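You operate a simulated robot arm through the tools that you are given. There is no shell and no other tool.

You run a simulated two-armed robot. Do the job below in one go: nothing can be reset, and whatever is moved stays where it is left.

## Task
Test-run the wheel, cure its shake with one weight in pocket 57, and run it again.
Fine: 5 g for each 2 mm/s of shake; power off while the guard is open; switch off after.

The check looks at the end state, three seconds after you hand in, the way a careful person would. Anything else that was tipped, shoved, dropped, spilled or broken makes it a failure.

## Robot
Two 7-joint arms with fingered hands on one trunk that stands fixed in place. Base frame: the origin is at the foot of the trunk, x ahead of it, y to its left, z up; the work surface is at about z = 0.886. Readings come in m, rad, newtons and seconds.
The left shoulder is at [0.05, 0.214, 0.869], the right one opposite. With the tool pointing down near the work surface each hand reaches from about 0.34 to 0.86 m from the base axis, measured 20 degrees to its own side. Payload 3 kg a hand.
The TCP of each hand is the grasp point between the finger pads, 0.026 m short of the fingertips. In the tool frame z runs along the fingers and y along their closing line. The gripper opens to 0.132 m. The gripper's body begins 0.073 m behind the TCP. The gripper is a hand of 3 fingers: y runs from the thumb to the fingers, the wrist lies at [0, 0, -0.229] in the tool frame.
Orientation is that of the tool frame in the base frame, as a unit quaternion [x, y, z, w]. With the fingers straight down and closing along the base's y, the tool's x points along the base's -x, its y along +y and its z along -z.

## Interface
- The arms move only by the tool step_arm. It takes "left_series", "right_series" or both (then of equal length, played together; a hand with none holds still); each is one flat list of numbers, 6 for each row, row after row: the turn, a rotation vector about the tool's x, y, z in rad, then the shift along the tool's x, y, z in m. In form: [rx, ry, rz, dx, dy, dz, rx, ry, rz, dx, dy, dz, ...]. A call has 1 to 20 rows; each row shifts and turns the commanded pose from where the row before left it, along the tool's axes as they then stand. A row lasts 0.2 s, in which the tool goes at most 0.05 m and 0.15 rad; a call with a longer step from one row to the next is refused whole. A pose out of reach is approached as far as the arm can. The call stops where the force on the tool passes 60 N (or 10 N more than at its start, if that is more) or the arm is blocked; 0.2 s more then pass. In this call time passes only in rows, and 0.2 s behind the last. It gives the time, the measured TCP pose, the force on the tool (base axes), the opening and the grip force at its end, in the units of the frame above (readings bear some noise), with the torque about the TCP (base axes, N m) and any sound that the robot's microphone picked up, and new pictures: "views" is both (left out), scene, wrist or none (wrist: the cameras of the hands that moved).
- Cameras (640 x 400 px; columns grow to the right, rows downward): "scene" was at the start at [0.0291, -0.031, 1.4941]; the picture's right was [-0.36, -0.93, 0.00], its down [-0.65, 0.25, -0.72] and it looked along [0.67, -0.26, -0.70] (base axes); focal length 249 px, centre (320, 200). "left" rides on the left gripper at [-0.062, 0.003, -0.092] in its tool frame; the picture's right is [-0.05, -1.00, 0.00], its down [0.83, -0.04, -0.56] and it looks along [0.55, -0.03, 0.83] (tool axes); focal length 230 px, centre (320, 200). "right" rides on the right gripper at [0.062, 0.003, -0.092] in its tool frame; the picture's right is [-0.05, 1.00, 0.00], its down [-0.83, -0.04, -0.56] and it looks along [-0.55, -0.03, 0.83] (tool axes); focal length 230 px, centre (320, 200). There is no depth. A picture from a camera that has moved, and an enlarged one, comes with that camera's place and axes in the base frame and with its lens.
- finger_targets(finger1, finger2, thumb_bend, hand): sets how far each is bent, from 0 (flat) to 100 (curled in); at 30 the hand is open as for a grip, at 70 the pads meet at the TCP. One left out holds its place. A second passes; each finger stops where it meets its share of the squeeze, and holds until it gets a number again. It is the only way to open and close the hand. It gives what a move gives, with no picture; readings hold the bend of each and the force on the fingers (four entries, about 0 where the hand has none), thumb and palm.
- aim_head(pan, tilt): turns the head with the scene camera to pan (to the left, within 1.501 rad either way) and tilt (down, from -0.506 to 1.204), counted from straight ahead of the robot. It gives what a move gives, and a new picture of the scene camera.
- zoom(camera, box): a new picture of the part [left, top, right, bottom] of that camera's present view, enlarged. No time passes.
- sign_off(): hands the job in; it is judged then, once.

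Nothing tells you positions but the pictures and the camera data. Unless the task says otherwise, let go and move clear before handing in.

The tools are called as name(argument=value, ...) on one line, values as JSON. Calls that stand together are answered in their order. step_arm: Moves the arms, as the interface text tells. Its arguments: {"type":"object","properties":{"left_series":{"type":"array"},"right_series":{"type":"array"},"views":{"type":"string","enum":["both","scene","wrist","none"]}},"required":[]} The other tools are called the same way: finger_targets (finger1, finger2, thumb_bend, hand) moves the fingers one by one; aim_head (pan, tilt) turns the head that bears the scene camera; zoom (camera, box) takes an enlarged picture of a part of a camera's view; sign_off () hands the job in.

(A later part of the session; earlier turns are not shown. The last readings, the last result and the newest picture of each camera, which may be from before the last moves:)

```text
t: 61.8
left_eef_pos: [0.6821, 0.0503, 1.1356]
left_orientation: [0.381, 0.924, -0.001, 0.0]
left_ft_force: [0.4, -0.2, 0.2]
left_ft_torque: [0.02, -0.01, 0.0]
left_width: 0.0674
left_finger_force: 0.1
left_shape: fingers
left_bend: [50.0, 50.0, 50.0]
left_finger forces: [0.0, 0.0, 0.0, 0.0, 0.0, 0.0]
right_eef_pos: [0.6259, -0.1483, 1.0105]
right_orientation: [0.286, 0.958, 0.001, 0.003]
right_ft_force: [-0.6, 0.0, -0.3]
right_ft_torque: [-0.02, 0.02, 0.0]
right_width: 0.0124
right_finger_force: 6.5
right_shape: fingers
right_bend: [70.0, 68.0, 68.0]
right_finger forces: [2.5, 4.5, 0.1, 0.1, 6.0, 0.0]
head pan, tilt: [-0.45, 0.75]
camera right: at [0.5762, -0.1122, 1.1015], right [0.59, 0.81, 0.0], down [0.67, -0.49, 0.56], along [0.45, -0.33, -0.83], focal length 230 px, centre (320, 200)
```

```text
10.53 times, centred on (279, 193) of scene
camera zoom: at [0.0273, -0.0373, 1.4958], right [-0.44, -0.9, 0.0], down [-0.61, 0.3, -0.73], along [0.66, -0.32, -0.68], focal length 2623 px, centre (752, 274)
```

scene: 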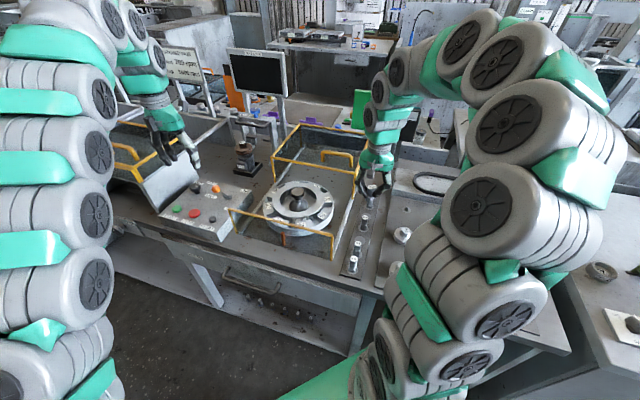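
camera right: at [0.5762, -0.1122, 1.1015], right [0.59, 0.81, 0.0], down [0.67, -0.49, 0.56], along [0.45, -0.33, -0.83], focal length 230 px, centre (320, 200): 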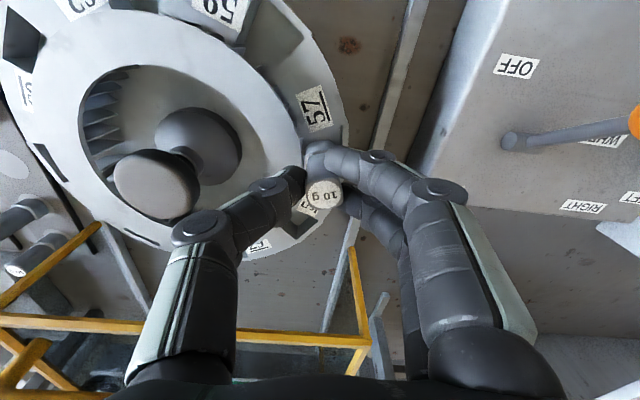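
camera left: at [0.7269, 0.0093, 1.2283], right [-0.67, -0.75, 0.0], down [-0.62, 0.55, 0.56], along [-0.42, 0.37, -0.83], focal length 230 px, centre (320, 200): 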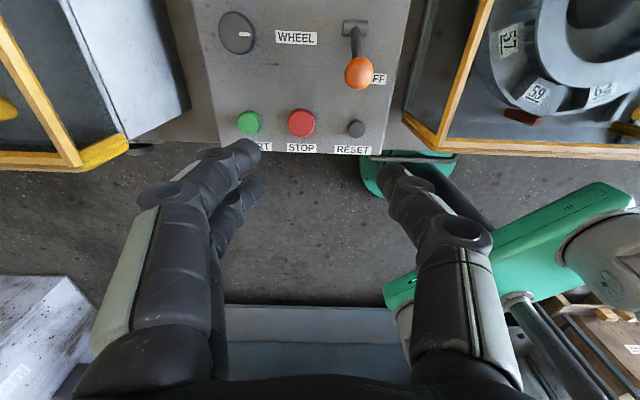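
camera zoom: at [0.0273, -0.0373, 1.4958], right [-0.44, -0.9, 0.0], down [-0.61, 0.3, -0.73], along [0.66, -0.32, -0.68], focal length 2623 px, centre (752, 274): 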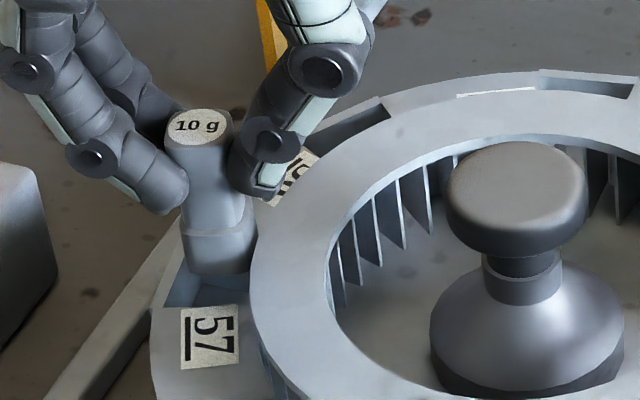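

The weight is vertical and centred over the recess by both views. I'll lower slowly into it, stopping before the thumb could touch the ring.

step_arm(right_series=[0, 0, 0, 0, 0, 0.006, 0, 0, 0, 0, 0, 0.005, 0, 0, 0, 0, 0, 0.003], views="wrist")

zoom(camera="right", box=[270, 90, 370, 180])

zoom(camera="scene", box=[264, 174, 294, 212])

```text
t: 62.6
left_eef_pos: [0.6828, 0.0521, 1.1369]
left_orientation: [0.381, 0.924, 0.0, 0.0]
left_ft_force: [0.5, -0.4, -0.1]
left_ft_torque: [-0.02, 0.01, -0.04]
left_width: 0.0675
left_finger_force: 0.0
left_shape: fingers
left_bend: [50.0, 50.0, 50.0]
left_finger forces: [0.1, 0.1, 0.0, 0.0, 0.0, 0.1]
right_eef_pos: [0.6259, -0.1484, 0.9955]
right_orientation: [0.288, 0.958, 0.0, 0.002]
right_ft_force: [0.7, -0.9, -0.1]
right_ft_torque: [-0.04, -0.01, -0.01]
right_width: 0.0123
right_finger_force: 6.1
right_shape: fingers
right_bend: [70.0, 68.0, 68.0]
right_finger forces: [2.5, 4.6, 0.0, 0.0, 6.0, 0.0]
head pan, tilt: [-0.45, 0.75]
camera right: at [0.5759, -0.1126, 1.0871], right [0.59, 0.81, 0.0], down [0.67, -0.49, 0.56], along [0.45, -0.33, -0.83], focal length 230 px, centre (320, 200)
```

right: 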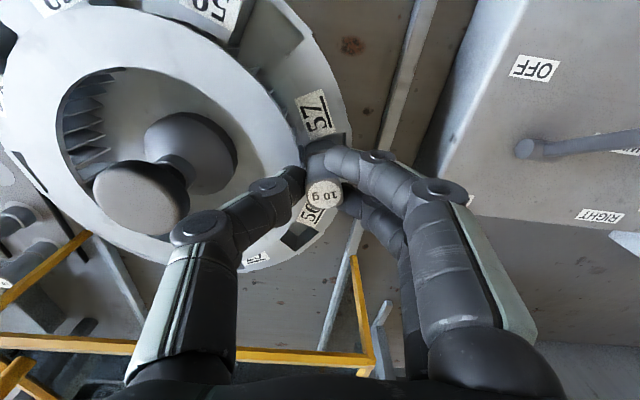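

```text
4.44 times, centred on (320, 135) of right
camera zoom: at [0.5759, -0.1126, 1.0871], right [0.59, 0.81, 0.0], down [0.67, -0.49, 0.56], along [0.45, -0.33, -0.83], focal length 1022 px, centre (320, 489)
```

zoom: 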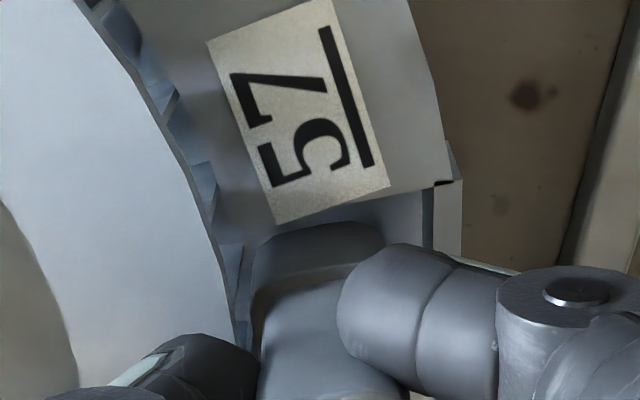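

```text
10.53 times, centred on (279, 193) of scene
camera zoom: at [0.0273, -0.0373, 1.4958], right [-0.44, -0.9, 0.0], down [-0.61, 0.3, -0.73], along [0.66, -0.32, -0.68], focal length 2623 px, centre (752, 274)
```

zoom: 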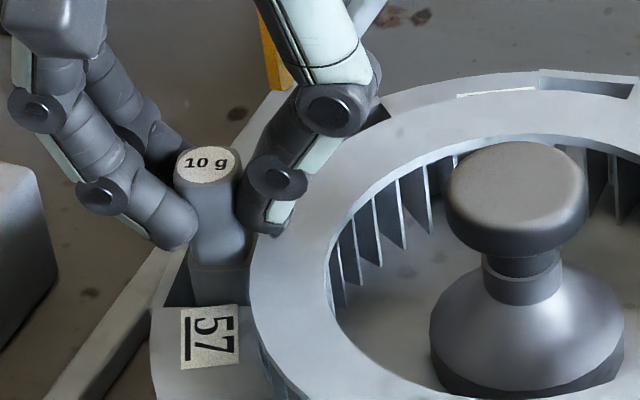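

The weight's base has entered the recess with no contact force. I'll ease down a few more millimetres.

step_arm(right_series=[0, 0, 0, 0, 0, 0.0025], views="none")

```text
t: 63.0
left_eef_pos: [0.6825, 0.0503, 1.1354]
left_orientation: [0.38, 0.925, -0.001, -0.001]
left_ft_force: [0.2, 0.1, 0.0]
left_ft_torque: [-0.02, -0.03, 0.01]
left_width: 0.0677
left_finger_force: 0.2
left_shape: fingers
left_bend: [50.0, 50.0, 50.0]
left_finger forces: [0.0, 0.1, 0.0, 0.0, 0.1, 0.0]
right_eef_pos: [0.6245, -0.1491, 0.9943]
right_orientation: [0.287, 0.958, 0.0, 0.003]
right_ft_force: [0.0, -0.2, -0.5]
right_ft_torque: [0.0, 0.0, 0.01]
right_width: 0.012
right_finger_force: 6.2
right_shape: fingers
right_bend: [70.0, 68.0, 68.0]
right_finger forces: [2.6, 4.5, 0.0, 0.0, 6.1, 0.0]
head pan, tilt: [-0.45, 0.75]
```

step_arm(right_series=[0, 0, 0, 0, 0, 0.002], views="none")

```text
t: 63.4
left_eef_pos: [0.6832, 0.0505, 1.1363]
left_orientation: [0.381, 0.924, 0.0, 0.0]
left_ft_force: [-0.1, 0.1, 0.1]
left_ft_torque: [-0.04, 0.0, -0.02]
left_width: 0.0674
left_finger_force: 0.1
left_shape: fingers
left_bend: [50.0, 50.0, 50.0]
left_finger forces: [0.0, 0.0, 0.1, 0.0, 0.0, 0.0]
right_eef_pos: [0.626, -0.1482, 0.9921]
right_orientation: [0.287, 0.958, 0.001, 0.003]
right_ft_force: [-0.3, -0.5, -0.1]
right_ft_torque: [-0.02, -0.01, 0.01]
right_width: 0.0126
right_finger_force: 7.3
right_shape: fingers
right_bend: [70.0, 68.0, 68.0]
right_finger forces: [2.5, 4.5, 0.1, 0.1, 6.4, 0.0]
head pan, tilt: [-0.45, 0.75]
```

step_arm(right_series=[0, 0, 0, 0, 0, 0.002], views="wrist")

zoom(camera="scene", box=[264, 174, 294, 212])

```text
t: 63.8
left_eef_pos: [0.6818, 0.0505, 1.1363]
left_orientation: [0.381, 0.925, 0.0, 0.001]
left_ft_force: [0.4, 0.3, -0.7]
left_ft_torque: [-0.01, 0.02, 0.01]
left_width: 0.0674
left_finger_force: 0.1
left_shape: fingers
left_bend: [50.0, 50.0, 50.0]
left_finger forces: [0.0, 0.1, 0.0, 0.0, 0.0, 0.1]
right_eef_pos: [0.6265, -0.1493, 0.9909]
right_orientation: [0.287, 0.958, 0.001, 0.004]
right_ft_force: [-3.2, -3.7, 20.9]
right_ft_torque: [-0.34, 0.3, -0.03]
right_width: 0.0122
right_finger_force: 17.8
right_shape: fingers
right_bend: [70.0, 68.0, 70.0]
right_finger forces: [2.7, 4.5, 0.1, 0.0, 27.3, 0.0]
head pan, tilt: [-0.45, 0.75]
camera right: at [0.5762, -0.1125, 1.0824], right [0.59, 0.8, 0.0], down [0.66, -0.49, 0.56], along [0.45, -0.33, -0.83], focal length 230 px, centre (320, 200)
```

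right: 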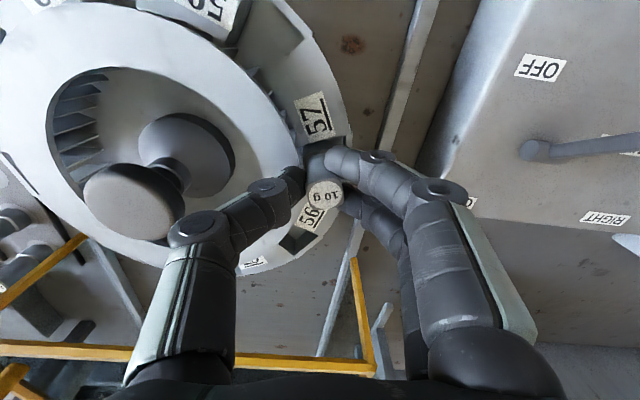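

```text
10.53 times, centred on (279, 193) of scene
camera zoom: at [0.027, -0.0373, 1.4958], right [-0.44, -0.9, 0.0], down [-0.61, 0.3, -0.73], along [0.66, -0.32, -0.68], focal length 2623 px, centre (752, 274)
```

zoom: 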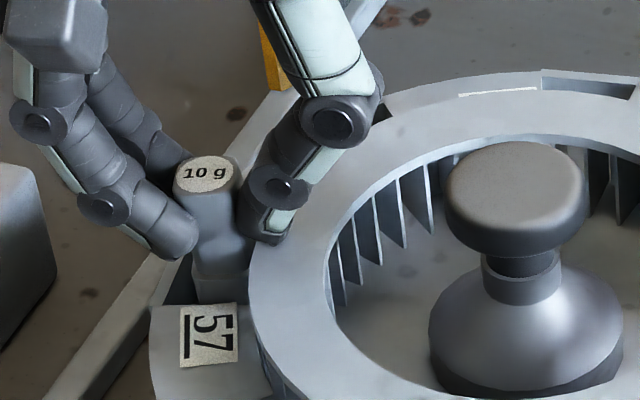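

The thumb just touched the ring, as expected. I'll back up 3 mm, which keeps the base inside the recess, and open slightly to let the weight settle.

step_arm(right_series=[0, 0, 0, 0, 0, -0.003], views="none")

finger_targets(hand="right", finger1=62, finger2=62, thumb_bend=62)

zoom(camera="scene", box=[264, 174, 294, 212])

zoom(camera="right", box=[260, 90, 380, 230])

```text
t: 64.2
left_eef_pos: [0.682, 0.0519, 1.1354]
left_orientation: [0.381, 0.925, 0.0, 0.001]
left_ft_force: [-0.6, -0.3, 0.2]
left_ft_torque: [0.04, -0.03, 0.0]
left_width: 0.0674
left_finger_force: 0.0
left_shape: fingers
left_bend: [50.0, 50.0, 50.0]
left_finger forces: [0.0, 0.1, 0.0, 0.1, 0.1, 0.1]
right_eef_pos: [0.6262, -0.1489, 0.9915]
right_orientation: [0.287, 0.958, 0.001, 0.004]
right_ft_force: [-0.2, -0.7, -0.4]
right_ft_torque: [-0.01, -0.01, 0.01]
right_width: 0.0125
right_finger_force: 6.2
right_shape: fingers
right_bend: [70.0, 68.0, 69.0]
right_finger forces: [2.6, 4.4, 0.0, 0.1, 5.9, 0.0]
head pan, tilt: [-0.45, 0.75]
```

```text
t: 65.2
left_eef_pos: [0.6829, 0.0512, 1.136]
left_orientation: [0.38, 0.925, -0.001, 0.001]
left_ft_force: [-0.2, -1.3, 0.1]
left_ft_torque: [0.01, 0.0, 0.04]
left_width: 0.0673
left_finger_force: 0.0
left_shape: fingers
left_bend: [50.0, 50.0, 50.0]
left_finger forces: [0.0, 0.0, 0.0, 0.1, 0.1, 0.0]
right_eef_pos: [0.6268, -0.1482, 0.992]
right_orientation: [0.288, 0.958, 0.0, 0.002]
right_ft_force: [1.6, 3.0, 7.2]
right_ft_torque: [-0.02, 0.04, -0.02]
right_width: 0.0229
right_finger_force: 3.7
right_shape: fingers
right_bend: [62.0, 62.0, 64.0]
right_finger forces: [0.1, 0.0, 0.0, 0.1, 7.2, 0.0]
head pan, tilt: [-0.45, 0.75]
```

```text
10.53 times, centred on (279, 193) of scene
camera zoom: at [0.0273, -0.0372, 1.4958], right [-0.44, -0.9, 0.0], down [-0.61, 0.3, -0.73], along [0.66, -0.32, -0.68], focal length 2623 px, centre (752, 274)
```

zoom: 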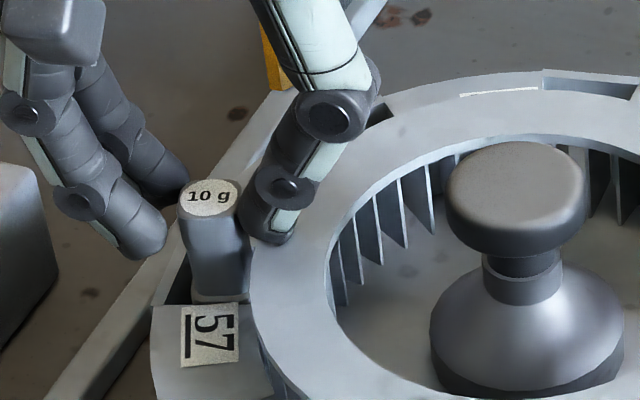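

```text
2.86 times, centred on (320, 160) of right
camera zoom: at [0.5769, -0.1121, 1.0843], right [0.59, 0.81, 0.0], down [0.67, -0.49, 0.56], along [0.45, -0.33, -0.83], focal length 657 px, centre (320, 314)
```

zoom: 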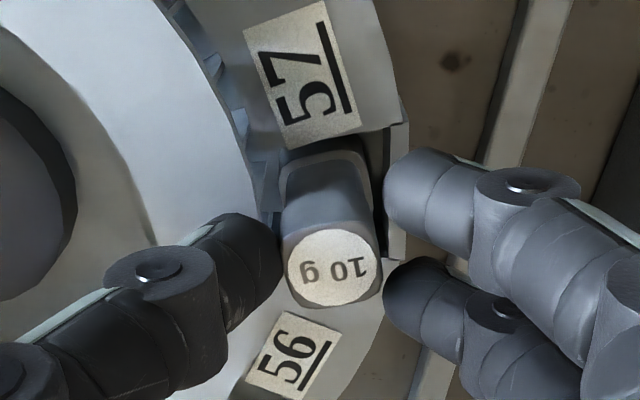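

The weight has dropped into pocket 57 and stands upright beside its label. I'll lift slightly, open fully, and rise clear.

step_arm(right_series=[0, 0, 0, 0, -0.003, -0.004], views="none")

finger_targets(hand="right", finger1=54, finger2=54, thumb_bend=54)

zoom(camera="scene", box=[264, 174, 294, 212])

zoom(camera="right", box=[260, 90, 380, 230])

```text
t: 65.6
left_eef_pos: [0.6824, 0.0497, 1.1364]
left_orientation: [0.381, 0.924, 0.0, 0.001]
left_ft_force: [-0.2, 0.3, 0.5]
left_ft_torque: [-0.03, -0.04, 0.0]
left_width: 0.0676
left_finger_force: 0.0
left_shape: fingers
left_bend: [50.0, 50.0, 50.0]
left_finger forces: [0.1, 0.0, 0.1, 0.0, 0.0, 0.1]
right_eef_pos: [0.6252, -0.152, 0.9953]
right_orientation: [0.286, 0.958, 0.0, 0.003]
right_ft_force: [0.5, 0.4, -0.8]
right_ft_torque: [-0.01, -0.01, 0.01]
right_width: 0.0279
right_finger_force: 0.1
right_shape: fingers
right_bend: [62.0, 62.0, 62.0]
right_finger forces: [0.0, 0.1, 0.0, 0.0, 0.0, 0.1]
head pan, tilt: [-0.45, 0.75]
```

```text
t: 66.6
left_eef_pos: [0.6826, 0.0507, 1.136]
left_orientation: [0.382, 0.924, 0.0, 0.001]
left_ft_force: [-0.3, -0.8, -0.6]
left_ft_torque: [0.0, 0.01, 0.01]
left_width: 0.0673
left_finger_force: 0.1
left_shape: fingers
left_bend: [50.0, 50.0, 50.0]
left_finger forces: [0.0, 0.0, 0.1, 0.1, 0.1, 0.0]
right_eef_pos: [0.6247, -0.1504, 0.9965]
right_orientation: [0.287, 0.958, 0.0, 0.002]
right_ft_force: [-0.5, 0.1, 0.0]
right_ft_torque: [0.01, 0.0, 0.0]
right_width: 0.054
right_finger_force: 0.1
right_shape: fingers
right_bend: [54.0, 54.0, 54.0]
right_finger forces: [0.0, 0.0, 0.0, 0.0, 0.1, 0.0]
head pan, tilt: [-0.45, 0.75]
```

```text
10.53 times, centred on (279, 193) of scene
camera zoom: at [0.0273, -0.0373, 1.4958], right [-0.44, -0.9, 0.0], down [-0.61, 0.3, -0.73], along [0.66, -0.32, -0.68], focal length 2623 px, centre (752, 274)
```

zoom: 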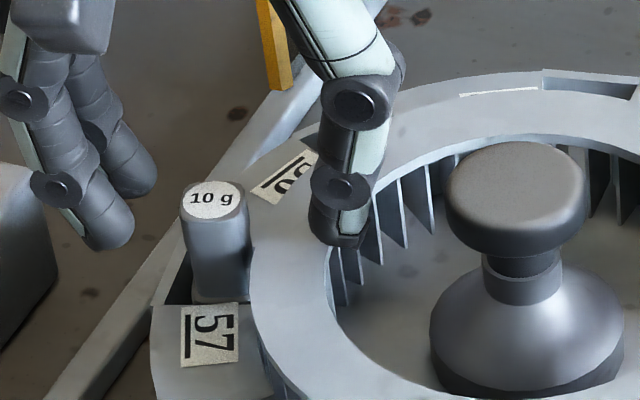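

```text
2.86 times, centred on (320, 160) of right
camera zoom: at [0.5754, -0.1149, 1.0882], right [0.59, 0.81, 0.0], down [0.67, -0.49, 0.56], along [0.45, -0.33, -0.83], focal length 657 px, centre (320, 314)
```

zoom: 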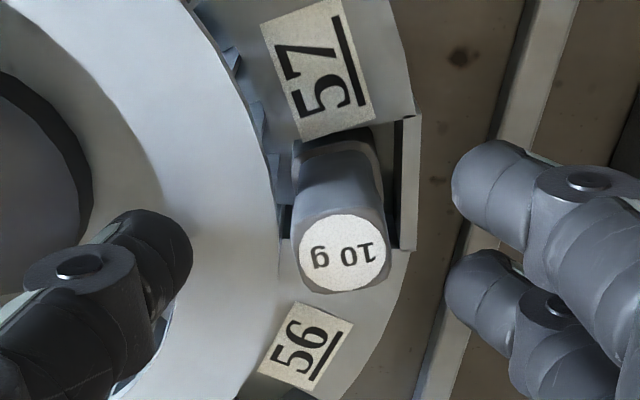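

The 10 g weight is seated upright in pocket 57. I'll raise the right hand straight up, close it, and carry it over behind the guard's handle bar to pull the guard shut.

step_arm(right_series=[0, 0, 0, 0, 0, -0.038, 0, 0, 0, 0, 0, -0.038, 0, 0, 0, 0, 0, -0.038, 0, 0, 0.1, 0, 0, 0, 0, 0, 0.1, 0, 0, 0, 0, 0, 0, -0.0339, -0.02334, 0, 0, 0, 0, -0.0339, -0.02334, 0, 0, 0, 0, -0.0339, -0.02334, 0, 0, 0, 0, -0.0339, -0.02334, 0, 0, 0, 0, -0.0339, -0.02334, 0, 0, 0, 0, -0.0339, -0.02334, 0, 0, 0, 0, -0.0339, -0.02334, 0], views="both")

finger_targets(hand="right", finger1=70, finger2=70, thumb_bend=70)

zoom(camera="scene", box=[230, 90, 400, 250])

```text
t: 69.2
left_eef_pos: [0.6827, 0.051, 1.1363]
left_orientation: [0.381, 0.924, 0.0, 0.0]
left_ft_force: [-0.9, 0.8, 0.1]
left_ft_torque: [0.01, 0.04, -0.03]
left_width: 0.0675
left_finger_force: 0.1
left_shape: fingers
left_bend: [50.0, 50.0, 50.0]
left_finger forces: [0.0, 0.1, 0.0, 0.0, 0.0, 0.0]
right_eef_pos: [0.679, -0.4362, 1.1116]
right_orientation: [0.382, 0.924, 0.001, 0.003]
right_ft_force: [-0.4, -0.2, 0.5]
right_ft_torque: [-0.02, 0.01, 0.03]
right_width: 0.0541
right_finger_force: 0.1
right_shape: fingers
right_bend: [54.0, 54.0, 54.0]
right_finger forces: [0.1, 0.0, 0.0, 0.1, 0.0, 0.0]
head pan, tilt: [-0.45, 0.75]
camera right: at [0.6371, -0.39, 1.2027], right [0.74, 0.67, 0.0], down [0.55, -0.62, 0.56], along [0.38, -0.41, -0.83], focal length 230 px, centre (320, 200)
```

scene: 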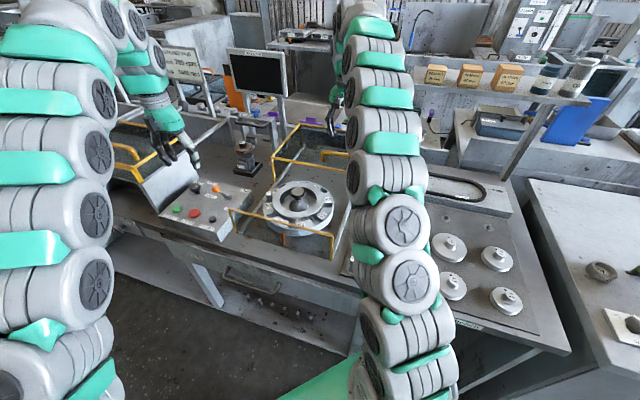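
right: 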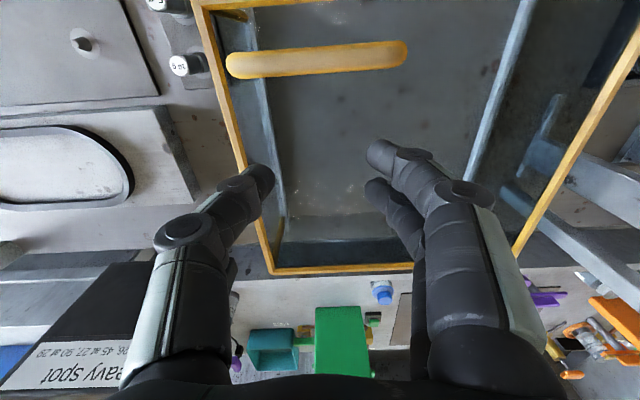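

```text
t: 70.2
left_eef_pos: [0.6814, 0.0511, 1.1358]
left_orientation: [0.381, 0.925, -0.001, 0.0]
left_ft_force: [-0.2, -0.9, 0.7]
left_ft_torque: [0.0, 0.03, 0.0]
left_width: 0.0676
left_finger_force: 0.1
left_shape: fingers
left_bend: [50.0, 50.0, 50.0]
left_finger forces: [0.0, 0.1, 0.0, 0.0, 0.0, 0.0]
right_eef_pos: [0.679, -0.4355, 1.1115]
right_orientation: [0.382, 0.924, 0.001, 0.003]
right_ft_force: [-0.6, -0.3, 0.5]
right_ft_torque: [-0.01, 0.04, -0.01]
right_width: 0.0062
right_finger_force: 0.0
right_shape: fingers
right_bend: [70.0, 70.0, 70.0]
right_finger forces: [0.1, 0.0, 0.0, 0.0, 0.0, 0.1]
head pan, tilt: [-0.45, 0.75]
```

```text
2.50 times, centred on (315, 170) of scene
camera zoom: at [0.0273, -0.0373, 1.4958], right [-0.44, -0.9, 0.0], down [-0.61, 0.3, -0.73], along [0.66, -0.32, -0.68], focal length 623 px, centre (332, 275)
```

zoom: 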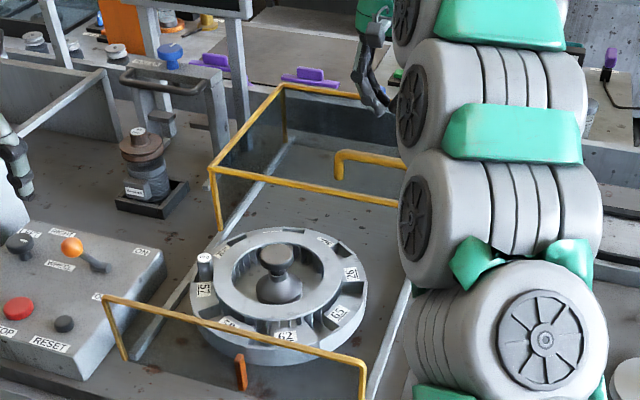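

step_arm(right_series=[0, 0, 0, 0, 0, 0.03, 0, 0, 0, 0, 0, 0.029, 0, 0, 0, 0.025, 0, 0, 0, 0, 0, 0.025, 0, 0], views="both")

zoom(camera="scene", box=[230, 90, 400, 250])

```text
t: 71.2
left_eef_pos: [0.683, 0.05, 1.1349]
left_orientation: [0.382, 0.924, 0.0, 0.001]
left_ft_force: [0.8, 0.5, -0.2]
left_ft_torque: [-0.01, -0.02, -0.04]
left_width: 0.0673
left_finger_force: 0.1
left_shape: fingers
left_bend: [50.0, 50.0, 50.0]
left_finger forces: [0.0, 0.0, 0.0, 0.1, 0.1, 0.0]
right_eef_pos: [0.6413, -0.3983, 1.0506]
right_orientation: [0.382, 0.924, 0.0, 0.003]
right_ft_force: [0.9, -0.3, 0.8]
right_ft_torque: [0.01, -0.05, -0.02]
right_width: 0.006
right_finger_force: 0.2
right_shape: fingers
right_bend: [70.0, 70.0, 70.0]
right_finger forces: [0.5, 0.0, 0.1, 0.0, 0.0, 0.2]
head pan, tilt: [-0.45, 0.75]
camera right: at [0.5989, -0.3537, 1.1423], right [0.74, 0.67, 0.0], down [0.56, -0.62, 0.56], along [0.38, -0.41, -0.83], focal length 230 px, centre (320, 200)
```

scene: 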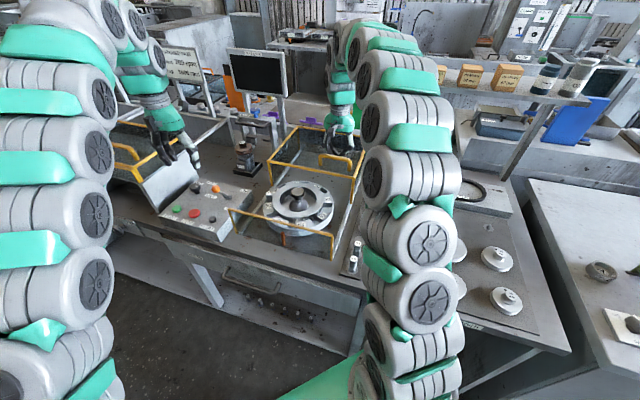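
right: 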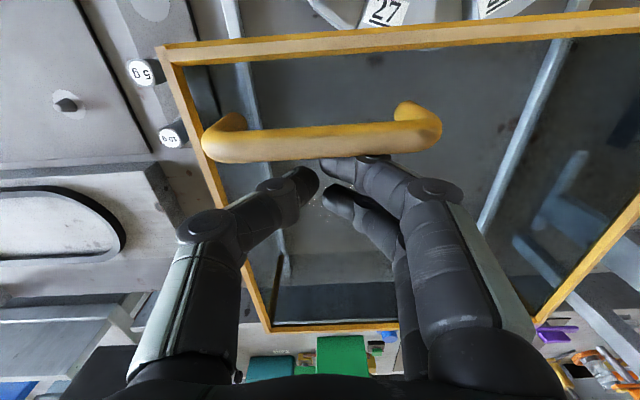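

```text
2.50 times, centred on (315, 170) of scene
camera zoom: at [0.0273, -0.0373, 1.4958], right [-0.44, -0.9, 0.0], down [-0.61, 0.3, -0.73], along [0.66, -0.32, -0.68], focal length 623 px, centre (332, 275)
```

zoom: 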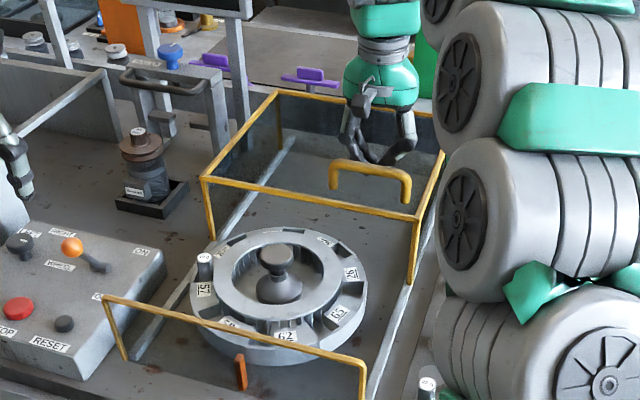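

The bar is caught and the guard is coming forward with almost no force. I'll keep pulling.

step_arm(right_series=[0, 0, 0, 0.027, 0, 0, 0, 0, 0, 0.027, 0, 0, 0, 0, 0, 0.027, 0, 0, 0, 0, 0, 0.027, 0, 0, 0, 0, 0, 0.027, 0, 0, 0, 0, 0, 0.027, 0, 0, 0, 0, 0, 0.027, 0, 0, 0, 0, 0, 0.025, 0, 0], views="both")

zoom(camera="scene", box=[210, 120, 390, 270])

```text
t: 73.0
left_eef_pos: [0.6814, 0.0515, 1.1367]
left_orientation: [0.381, 0.925, 0.001, 0.001]
left_ft_force: [0.0, 0.1, -0.7]
left_ft_torque: [0.0, -0.02, -0.01]
left_width: 0.0673
left_finger_force: 0.1
left_shape: fingers
left_bend: [50.0, 50.0, 50.0]
left_finger forces: [0.0, 0.1, 0.1, 0.0, 0.1, 0.1]
right_eef_pos: [0.4906, -0.2474, 1.0498]
right_orientation: [0.382, 0.924, 0.0, 0.003]
right_ft_force: [0.2, -1.5, 0.8]
right_ft_torque: [0.01, 0.01, -0.01]
right_width: 0.005
right_finger_force: 0.6
right_shape: fingers
right_bend: [70.0, 70.0, 70.0]
right_finger forces: [1.0, 0.0, 0.1, 0.0, 0.0, 0.0]
head pan, tilt: [-0.45, 0.75]
camera right: at [0.4487, -0.2028, 1.1412], right [0.74, 0.67, 0.0], down [0.55, -0.62, 0.56], along [0.38, -0.41, -0.83], focal length 230 px, centre (320, 200)
```

scene: 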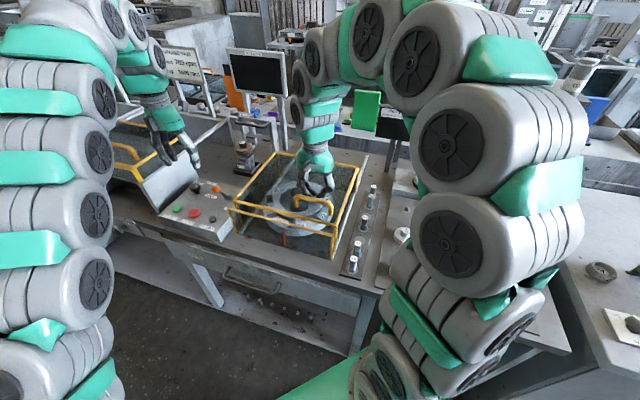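
right: 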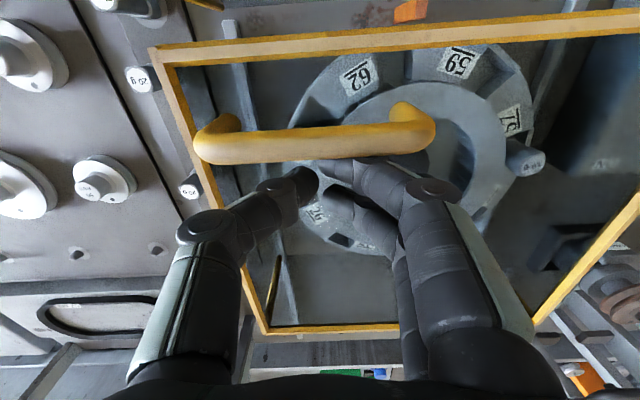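

```text
2.67 times, centred on (300, 195) of scene
camera zoom: at [0.0273, -0.0373, 1.4958], right [-0.44, -0.9, 0.0], down [-0.61, 0.3, -0.73], along [0.66, -0.32, -0.68], focal length 664 px, centre (373, 213)
```

zoom: 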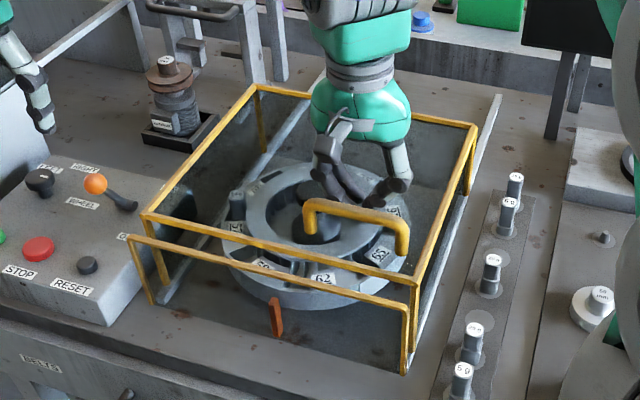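

step_arm(right_series=[0, 0, 0, 0.01, 0, 0, 0, 0, 0, 0.009, 0, 0, 0, 0, 0, 0.006, 0, 0], views="wrist")

zoom(camera="scene", box=[210, 120, 390, 270])

```text
t: 73.8
left_eef_pos: [0.6836, 0.0511, 1.1359]
left_orientation: [0.381, 0.925, -0.001, 0.0]
left_ft_force: [-0.4, 0.2, 0.4]
left_ft_torque: [0.0, 0.01, 0.01]
left_width: 0.0675
left_finger_force: 0.0
left_shape: fingers
left_bend: [50.0, 50.0, 50.0]
left_finger forces: [0.1, 0.0, 0.0, 0.0, 0.0, 0.0]
right_eef_pos: [0.4728, -0.2307, 1.0504]
right_orientation: [0.383, 0.924, 0.0, 0.003]
right_ft_force: [3.6, -5.4, -0.1]
right_ft_torque: [-0.02, -0.03, -0.17]
right_width: 0.0059
right_finger_force: 3.3
right_shape: fingers
right_bend: [70.0, 70.0, 70.0]
right_finger forces: [6.3, 0.1, 0.0, 0.0, 0.0, 0.0]
head pan, tilt: [-0.45, 0.75]
camera right: at [0.4309, -0.1853, 1.1414], right [0.74, 0.67, 0.0], down [0.55, -0.62, 0.56], along [0.38, -0.41, -0.83], focal length 230 px, centre (320, 200)
```

right: 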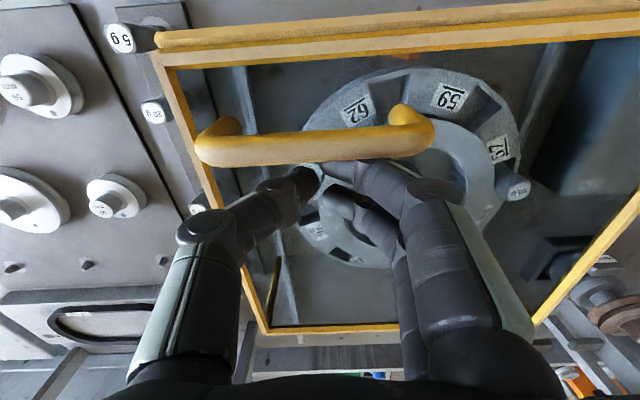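

```text
2.67 times, centred on (300, 195) of scene
camera zoom: at [0.0274, -0.0374, 1.4958], right [-0.44, -0.9, 0.0], down [-0.61, 0.3, -0.73], along [0.66, -0.32, -0.68], focal length 664 px, centre (373, 213)
```

zoom: 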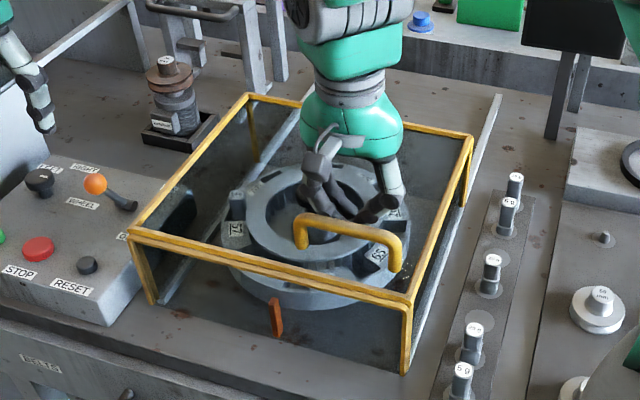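

The guard has met its stop with about 6 N. I'll press a little more to be sure it is fully closed.

step_arm(right_series=[0, 0, 0, 0.002, 0, 0, 0, 0, 0, 0.002, 0, 0], views="wrist")

zoom(camera="scene", box=[210, 120, 390, 270])

```text
t: 74.4
left_eef_pos: [0.6829, 0.0498, 1.1361]
left_orientation: [0.382, 0.924, 0.0, 0.0]
left_ft_force: [-0.1, 0.0, -0.8]
left_ft_torque: [0.0, 0.0, -0.03]
left_width: 0.0677
left_finger_force: 0.0
left_shape: fingers
left_bend: [50.0, 50.0, 50.0]
left_finger forces: [0.0, 0.0, 0.0, 0.0, 0.0, 0.0]
right_eef_pos: [0.4716, -0.2293, 1.0508]
right_orientation: [0.382, 0.924, 0.0, 0.006]
right_ft_force: [26.4, -25.5, 0.5]
right_ft_torque: [-0.13, -0.14, -0.93]
right_width: 0.0055
right_finger_force: 18.4
right_shape: fingers
right_bend: [70.0, 70.0, 70.0]
right_finger forces: [36.6, 0.0, 0.0, 0.0, 0.0, 0.2]
head pan, tilt: [-0.45, 0.75]
camera right: at [0.4293, -0.1839, 1.1421], right [0.74, 0.67, 0.01], down [0.55, -0.62, 0.56], along [0.38, -0.41, -0.83], focal length 230 px, centre (320, 200)
```

right: 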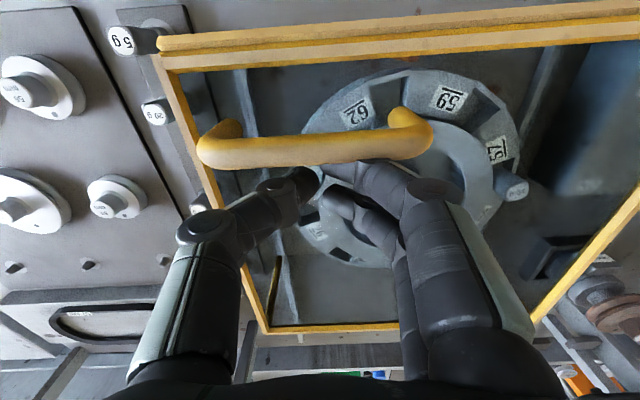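

```text
2.67 times, centred on (300, 195) of scene
camera zoom: at [0.0278, -0.0378, 1.4958], right [-0.44, -0.9, 0.0], down [-0.61, 0.3, -0.73], along [0.66, -0.32, -0.68], focal length 664 px, centre (373, 213)
```

zoom: 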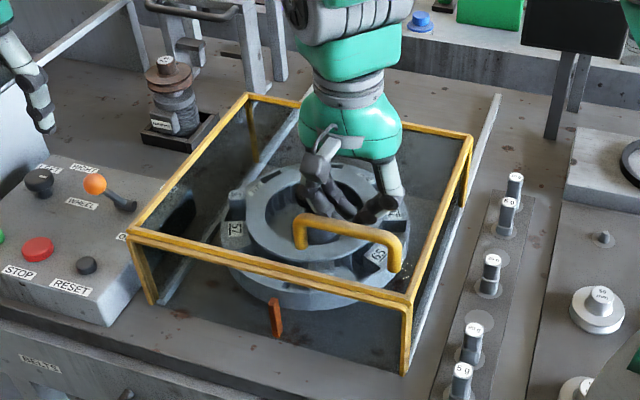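

The stop is solid at over 30 N, so the guard is shut. I'll free the right hand from the bar and park it to the right, while the left hand closes and returns to the front of the power lever.

finger_targets(hand="left", finger1=70, finger2=70, thumb_bend=70)

step_arm(left_series=[0, 0, 0, 0.00056, -0.0028, 0.00717, 0, 0, 0, 0.00056, -0.0028, 0.00717, 0, 0, 0, 0.00056, -0.0028, 0.00717, 0, 0, 0, 0.00056, -0.0028, 0.00717, 0, 0, 0, 0.00056, -0.0028, 0.00717, 0, 0, 0, 0.00056, -0.0028, 0.00717, 0, 0, 0, 0.00056, -0.0028, 0.00717, 0, 0, 0, 0.00056, -0.0028, 0.00717, 0, 0, 0, 0.00056, -0.0028, 0.00717, 0, 0, 0, 0.00056, -0.0028, 0.00717, 0, 0, 0, 0.00056, -0.0028, 0.00717, 0, 0, 0, 0.00056, -0.0028, 0.00717], right_series=[0, 0, 0, -0.01, 0, 0, 0, 0, 0, 0, 0, -0.035, 0, 0, 0, 0, 0, -0.035, 0, 0, 0, 0, 0, -0.03, 0, 0, 0, -0.0107, -0.0403, 0, 0, 0, 0, -0.0107, -0.0403, 0, 0, 0, 0, -0.0107, -0.0403, 0, 0, 0, 0, -0.0107, -0.0403, 0, 0, 0, 0, -0.0107, -0.0403, 0, 0, 0, 0, -0.0107, -0.0403, 0, 0, 0, 0, -0.0107, -0.0403, 0, 0, 0, 0, -0.0107, -0.0403, 0], views="both")

zoom(camera="scene", box=[210, 120, 390, 270])

```text
t: 75.4
left_eef_pos: [0.6836, 0.0501, 1.1369]
left_orientation: [0.381, 0.924, 0.0, 0.001]
left_ft_force: [0.6, -1.0, 0.1]
left_ft_torque: [-0.01, 0.03, -0.01]
left_width: 0.0063
left_finger_force: 0.0
left_shape: fingers
left_bend: [70.0, 70.0, 70.0]
left_finger forces: [0.0, 0.0, 0.0, 0.0, 0.0, 0.1]
right_eef_pos: [0.4711, -0.229, 1.0507]
right_orientation: [0.382, 0.924, -0.001, 0.005]
right_ft_force: [40.3, -40.1, 6.5]
right_ft_torque: [-0.01, -0.22, -1.38]
right_width: 0.0059
right_finger_force: 28.1
right_shape: fingers
right_bend: [70.0, 70.0, 70.0]
right_finger forces: [56.0, 0.0, 0.1, 0.1, 0.1, 0.0]
head pan, tilt: [-0.45, 0.75]
```

```text
t: 78.0
left_eef_pos: [0.6521, 0.0327, 1.0499]
left_orientation: [0.381, 0.925, 0.0, 0.001]
left_ft_force: [-0.2, 0.7, -0.5]
left_ft_torque: [0.0, 0.0, 0.03]
left_width: 0.0062
left_finger_force: 0.0
left_shape: fingers
left_bend: [70.0, 70.0, 70.0]
left_finger forces: [0.0, 0.0, 0.1, 0.0, 0.1, 0.1]
right_eef_pos: [0.3098, -0.5221, 1.1501]
right_orientation: [0.38, 0.925, 0.001, 0.003]
right_ft_force: [0.3, 0.6, 0.4]
right_ft_torque: [-0.01, 0.0, 0.0]
right_width: 0.0055
right_finger_force: 0.1
right_shape: fingers
right_bend: [70.0, 70.0, 70.0]
right_finger forces: [0.1, 0.1, 0.1, 0.1, 0.1, 0.0]
head pan, tilt: [-0.45, 0.75]
camera right: at [0.2683, -0.4775, 1.2417], right [0.74, 0.67, 0.0], down [0.56, -0.62, 0.56], along [0.38, -0.41, -0.83], focal length 230 px, centre (320, 200)
camera left: at [0.6987, -0.0097, 1.1418], right [-0.67, -0.74, 0.0], down [-0.62, 0.56, 0.55], along [-0.41, 0.37, -0.83], focal length 230 px, centre (320, 200)
```

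scene: 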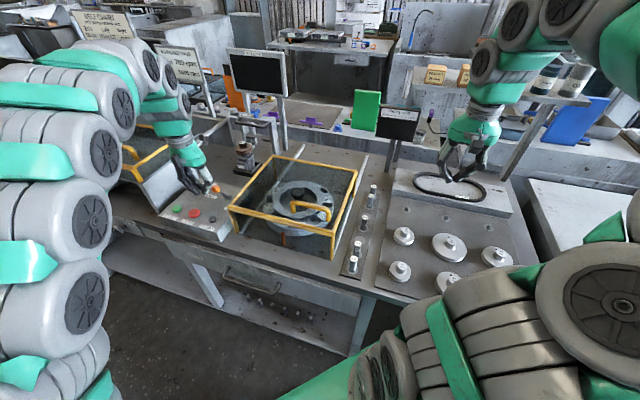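
right: 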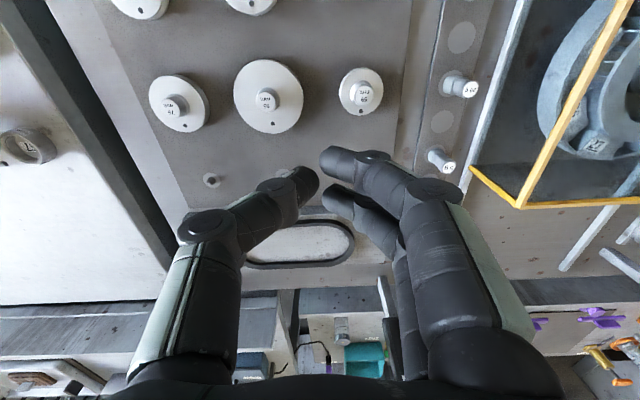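
left: 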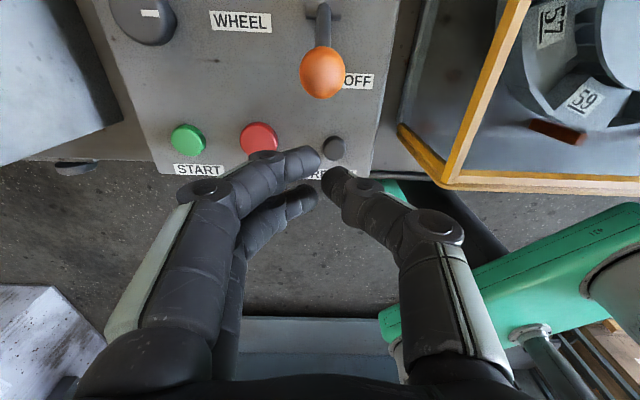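

```text
2.67 times, centred on (300, 195) of scene
camera zoom: at [0.0273, -0.0373, 1.4958], right [-0.44, -0.9, 0.0], down [-0.61, 0.3, -0.73], along [0.66, -0.32, -0.68], focal length 664 px, centre (373, 213)
```

zoom: 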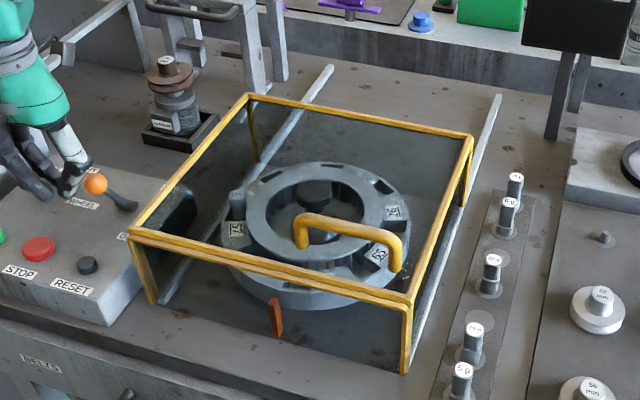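

The guard is closed with the weight visible inside at 57. Now I push the lever to ON again with the same motion as before.

step_arm(left_series=[0, 0, 0, 0, 0, 0.028, 0, 0, 0, 0, 0, 0.027, 0, 0, 0, -0.02, 0, 0, 0, 0, 0, -0.02, 0, 0, 0, 0, 0, -0.02, 0, 0, 0, 0, 0, -0.02, 0, 0], views="both")

zoom(camera="scene", box=[215, 40, 305, 105])

```text
t: 79.4
left_eef_pos: [0.7125, -0.024, 0.9968]
left_orientation: [0.381, 0.924, 0.0, 0.001]
left_ft_force: [0.1, -0.7, -0.1]
left_ft_torque: [0.02, -0.02, 0.0]
left_width: 0.0058
left_finger_force: 0.0
left_shape: fingers
left_bend: [70.0, 70.0, 70.0]
left_finger forces: [0.0, 0.1, 0.0, 0.0, 0.1, 0.0]
right_eef_pos: [0.3111, -0.5225, 1.1504]
right_orientation: [0.382, 0.924, 0.0, 0.004]
right_ft_force: [1.2, 0.3, 0.3]
right_ft_torque: [0.0, 0.0, 0.03]
right_width: 0.0055
right_finger_force: 0.1
right_shape: fingers
right_bend: [70.0, 70.0, 70.0]
right_finger forces: [0.0, 0.0, 0.0, 0.0, 0.0, 0.0]
head pan, tilt: [-0.45, 0.75]
camera left: at [0.7564, -0.0654, 1.0884], right [-0.67, -0.74, 0.0], down [-0.62, 0.56, 0.55], along [-0.41, 0.37, -0.83], focal length 230 px, centre (320, 200)
```

scene: 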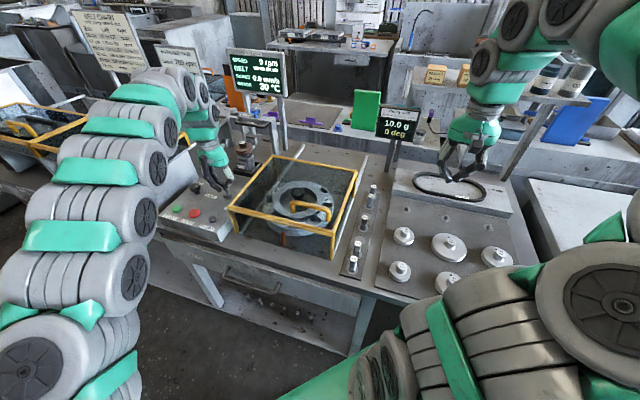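
left: 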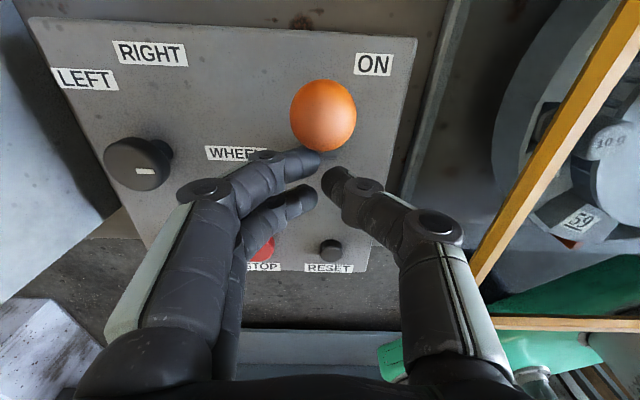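

```text
6.15 times, centred on (260, 72) of scene
camera zoom: at [0.0273, -0.0373, 1.4958], right [-0.44, -0.9, 0.0], down [-0.61, 0.3, -0.73], along [0.66, -0.32, -0.68], focal length 1533 px, centre (689, 985)
```

zoom: 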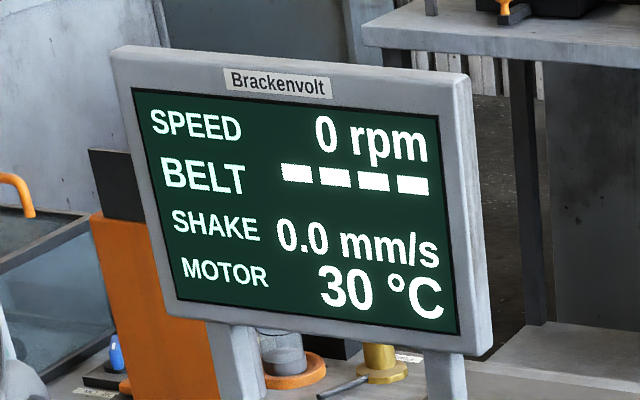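

Power is on. I'll go over to START and press it as before.

step_arm(left_series=[0, 0, 0, 0.015, 0, -0.01, 0, 0, 0, 0, 0, -0.04, 0, 0, 0, 0, 0, -0.035, 0, 0, 0, 0.0202, 0.0289, 0, 0, 0, 0, 0.0202, 0.0289, 0, 0, 0, 0, 0.0202, 0.0289, 0, 0, 0, 0, 0.0202, 0.0289, 0, 0, 0, 0, 0, 0, 0.035, 0, 0, 0, 0, 0, 0.035, 0, 0, 0, 0, 0, 0.02, 0, 0, 0, 0, 0, 0.01], views="wrist")

```text
t: 81.8
left_eef_pos: [0.7232, 0.1264, 0.9814]
left_orientation: [0.381, 0.925, 0.0, 0.0]
left_ft_force: [-1.2, 0.2, 0.2]
left_ft_torque: [-0.01, -0.01, 0.0]
left_width: 0.0059
left_finger_force: 0.1
left_shape: fingers
left_bend: [70.0, 70.0, 70.0]
left_finger forces: [0.1, 0.1, 0.1, 0.0, 0.0, 0.0]
right_eef_pos: [0.3104, -0.522, 1.1506]
right_orientation: [0.382, 0.924, 0.0, 0.003]
right_ft_force: [0.0, 0.7, 0.8]
right_ft_torque: [0.02, -0.03, 0.0]
right_width: 0.0053
right_finger_force: 0.0
right_shape: fingers
right_bend: [70.0, 70.0, 70.0]
right_finger forces: [0.0, 0.1, 0.0, 0.0, 0.0, 0.1]
head pan, tilt: [-0.45, 0.75]
camera left: at [0.7685, 0.0852, 1.0727], right [-0.67, -0.74, 0.0], down [-0.62, 0.55, 0.55], along [-0.41, 0.37, -0.83], focal length 230 px, centre (320, 200)
```

left: 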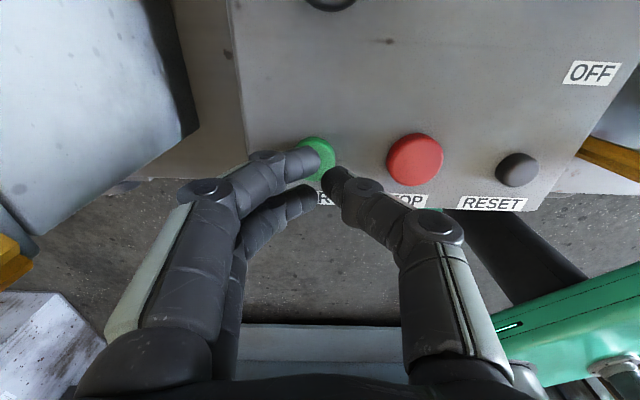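

step_arm(left_series=[0, 0, 0, -0.001, 0.001, 0.008, 0, 0, 0, 0, 0, 0.005, 0, 0, 0, 0, 0, 0.004, 0, 0, 0, 0, 0, 0.003], views="scene")

```text
t: 82.8
left_eef_pos: [0.7246, 0.1266, 0.9614]
left_orientation: [0.381, 0.924, 0.0, 0.0]
left_ft_force: [2.1, 3.7, 10.7]
left_ft_torque: [0.13, -0.13, 0.01]
left_width: 0.0054
left_finger_force: 4.8
left_shape: fingers
left_bend: [70.0, 71.0, 70.0]
left_finger forces: [4.8, 5.6, 0.1, 0.0, 0.1, 0.0]
right_eef_pos: [0.3095, -0.5225, 1.1503]
right_orientation: [0.382, 0.924, 0.001, 0.004]
right_ft_force: [0.5, 0.7, 1.4]
right_ft_torque: [-0.04, 0.0, 0.02]
right_width: 0.0056
right_finger_force: 0.1
right_shape: fingers
right_bend: [70.0, 70.0, 70.0]
right_finger forces: [0.1, 0.0, 0.0, 0.1, 0.0, 0.0]
head pan, tilt: [-0.45, 0.75]
heard: click
```

scene: 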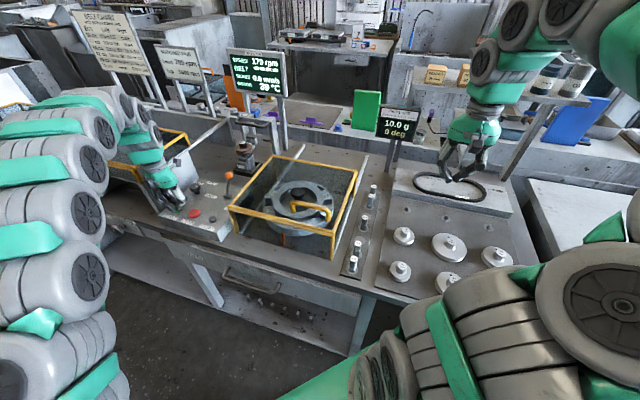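

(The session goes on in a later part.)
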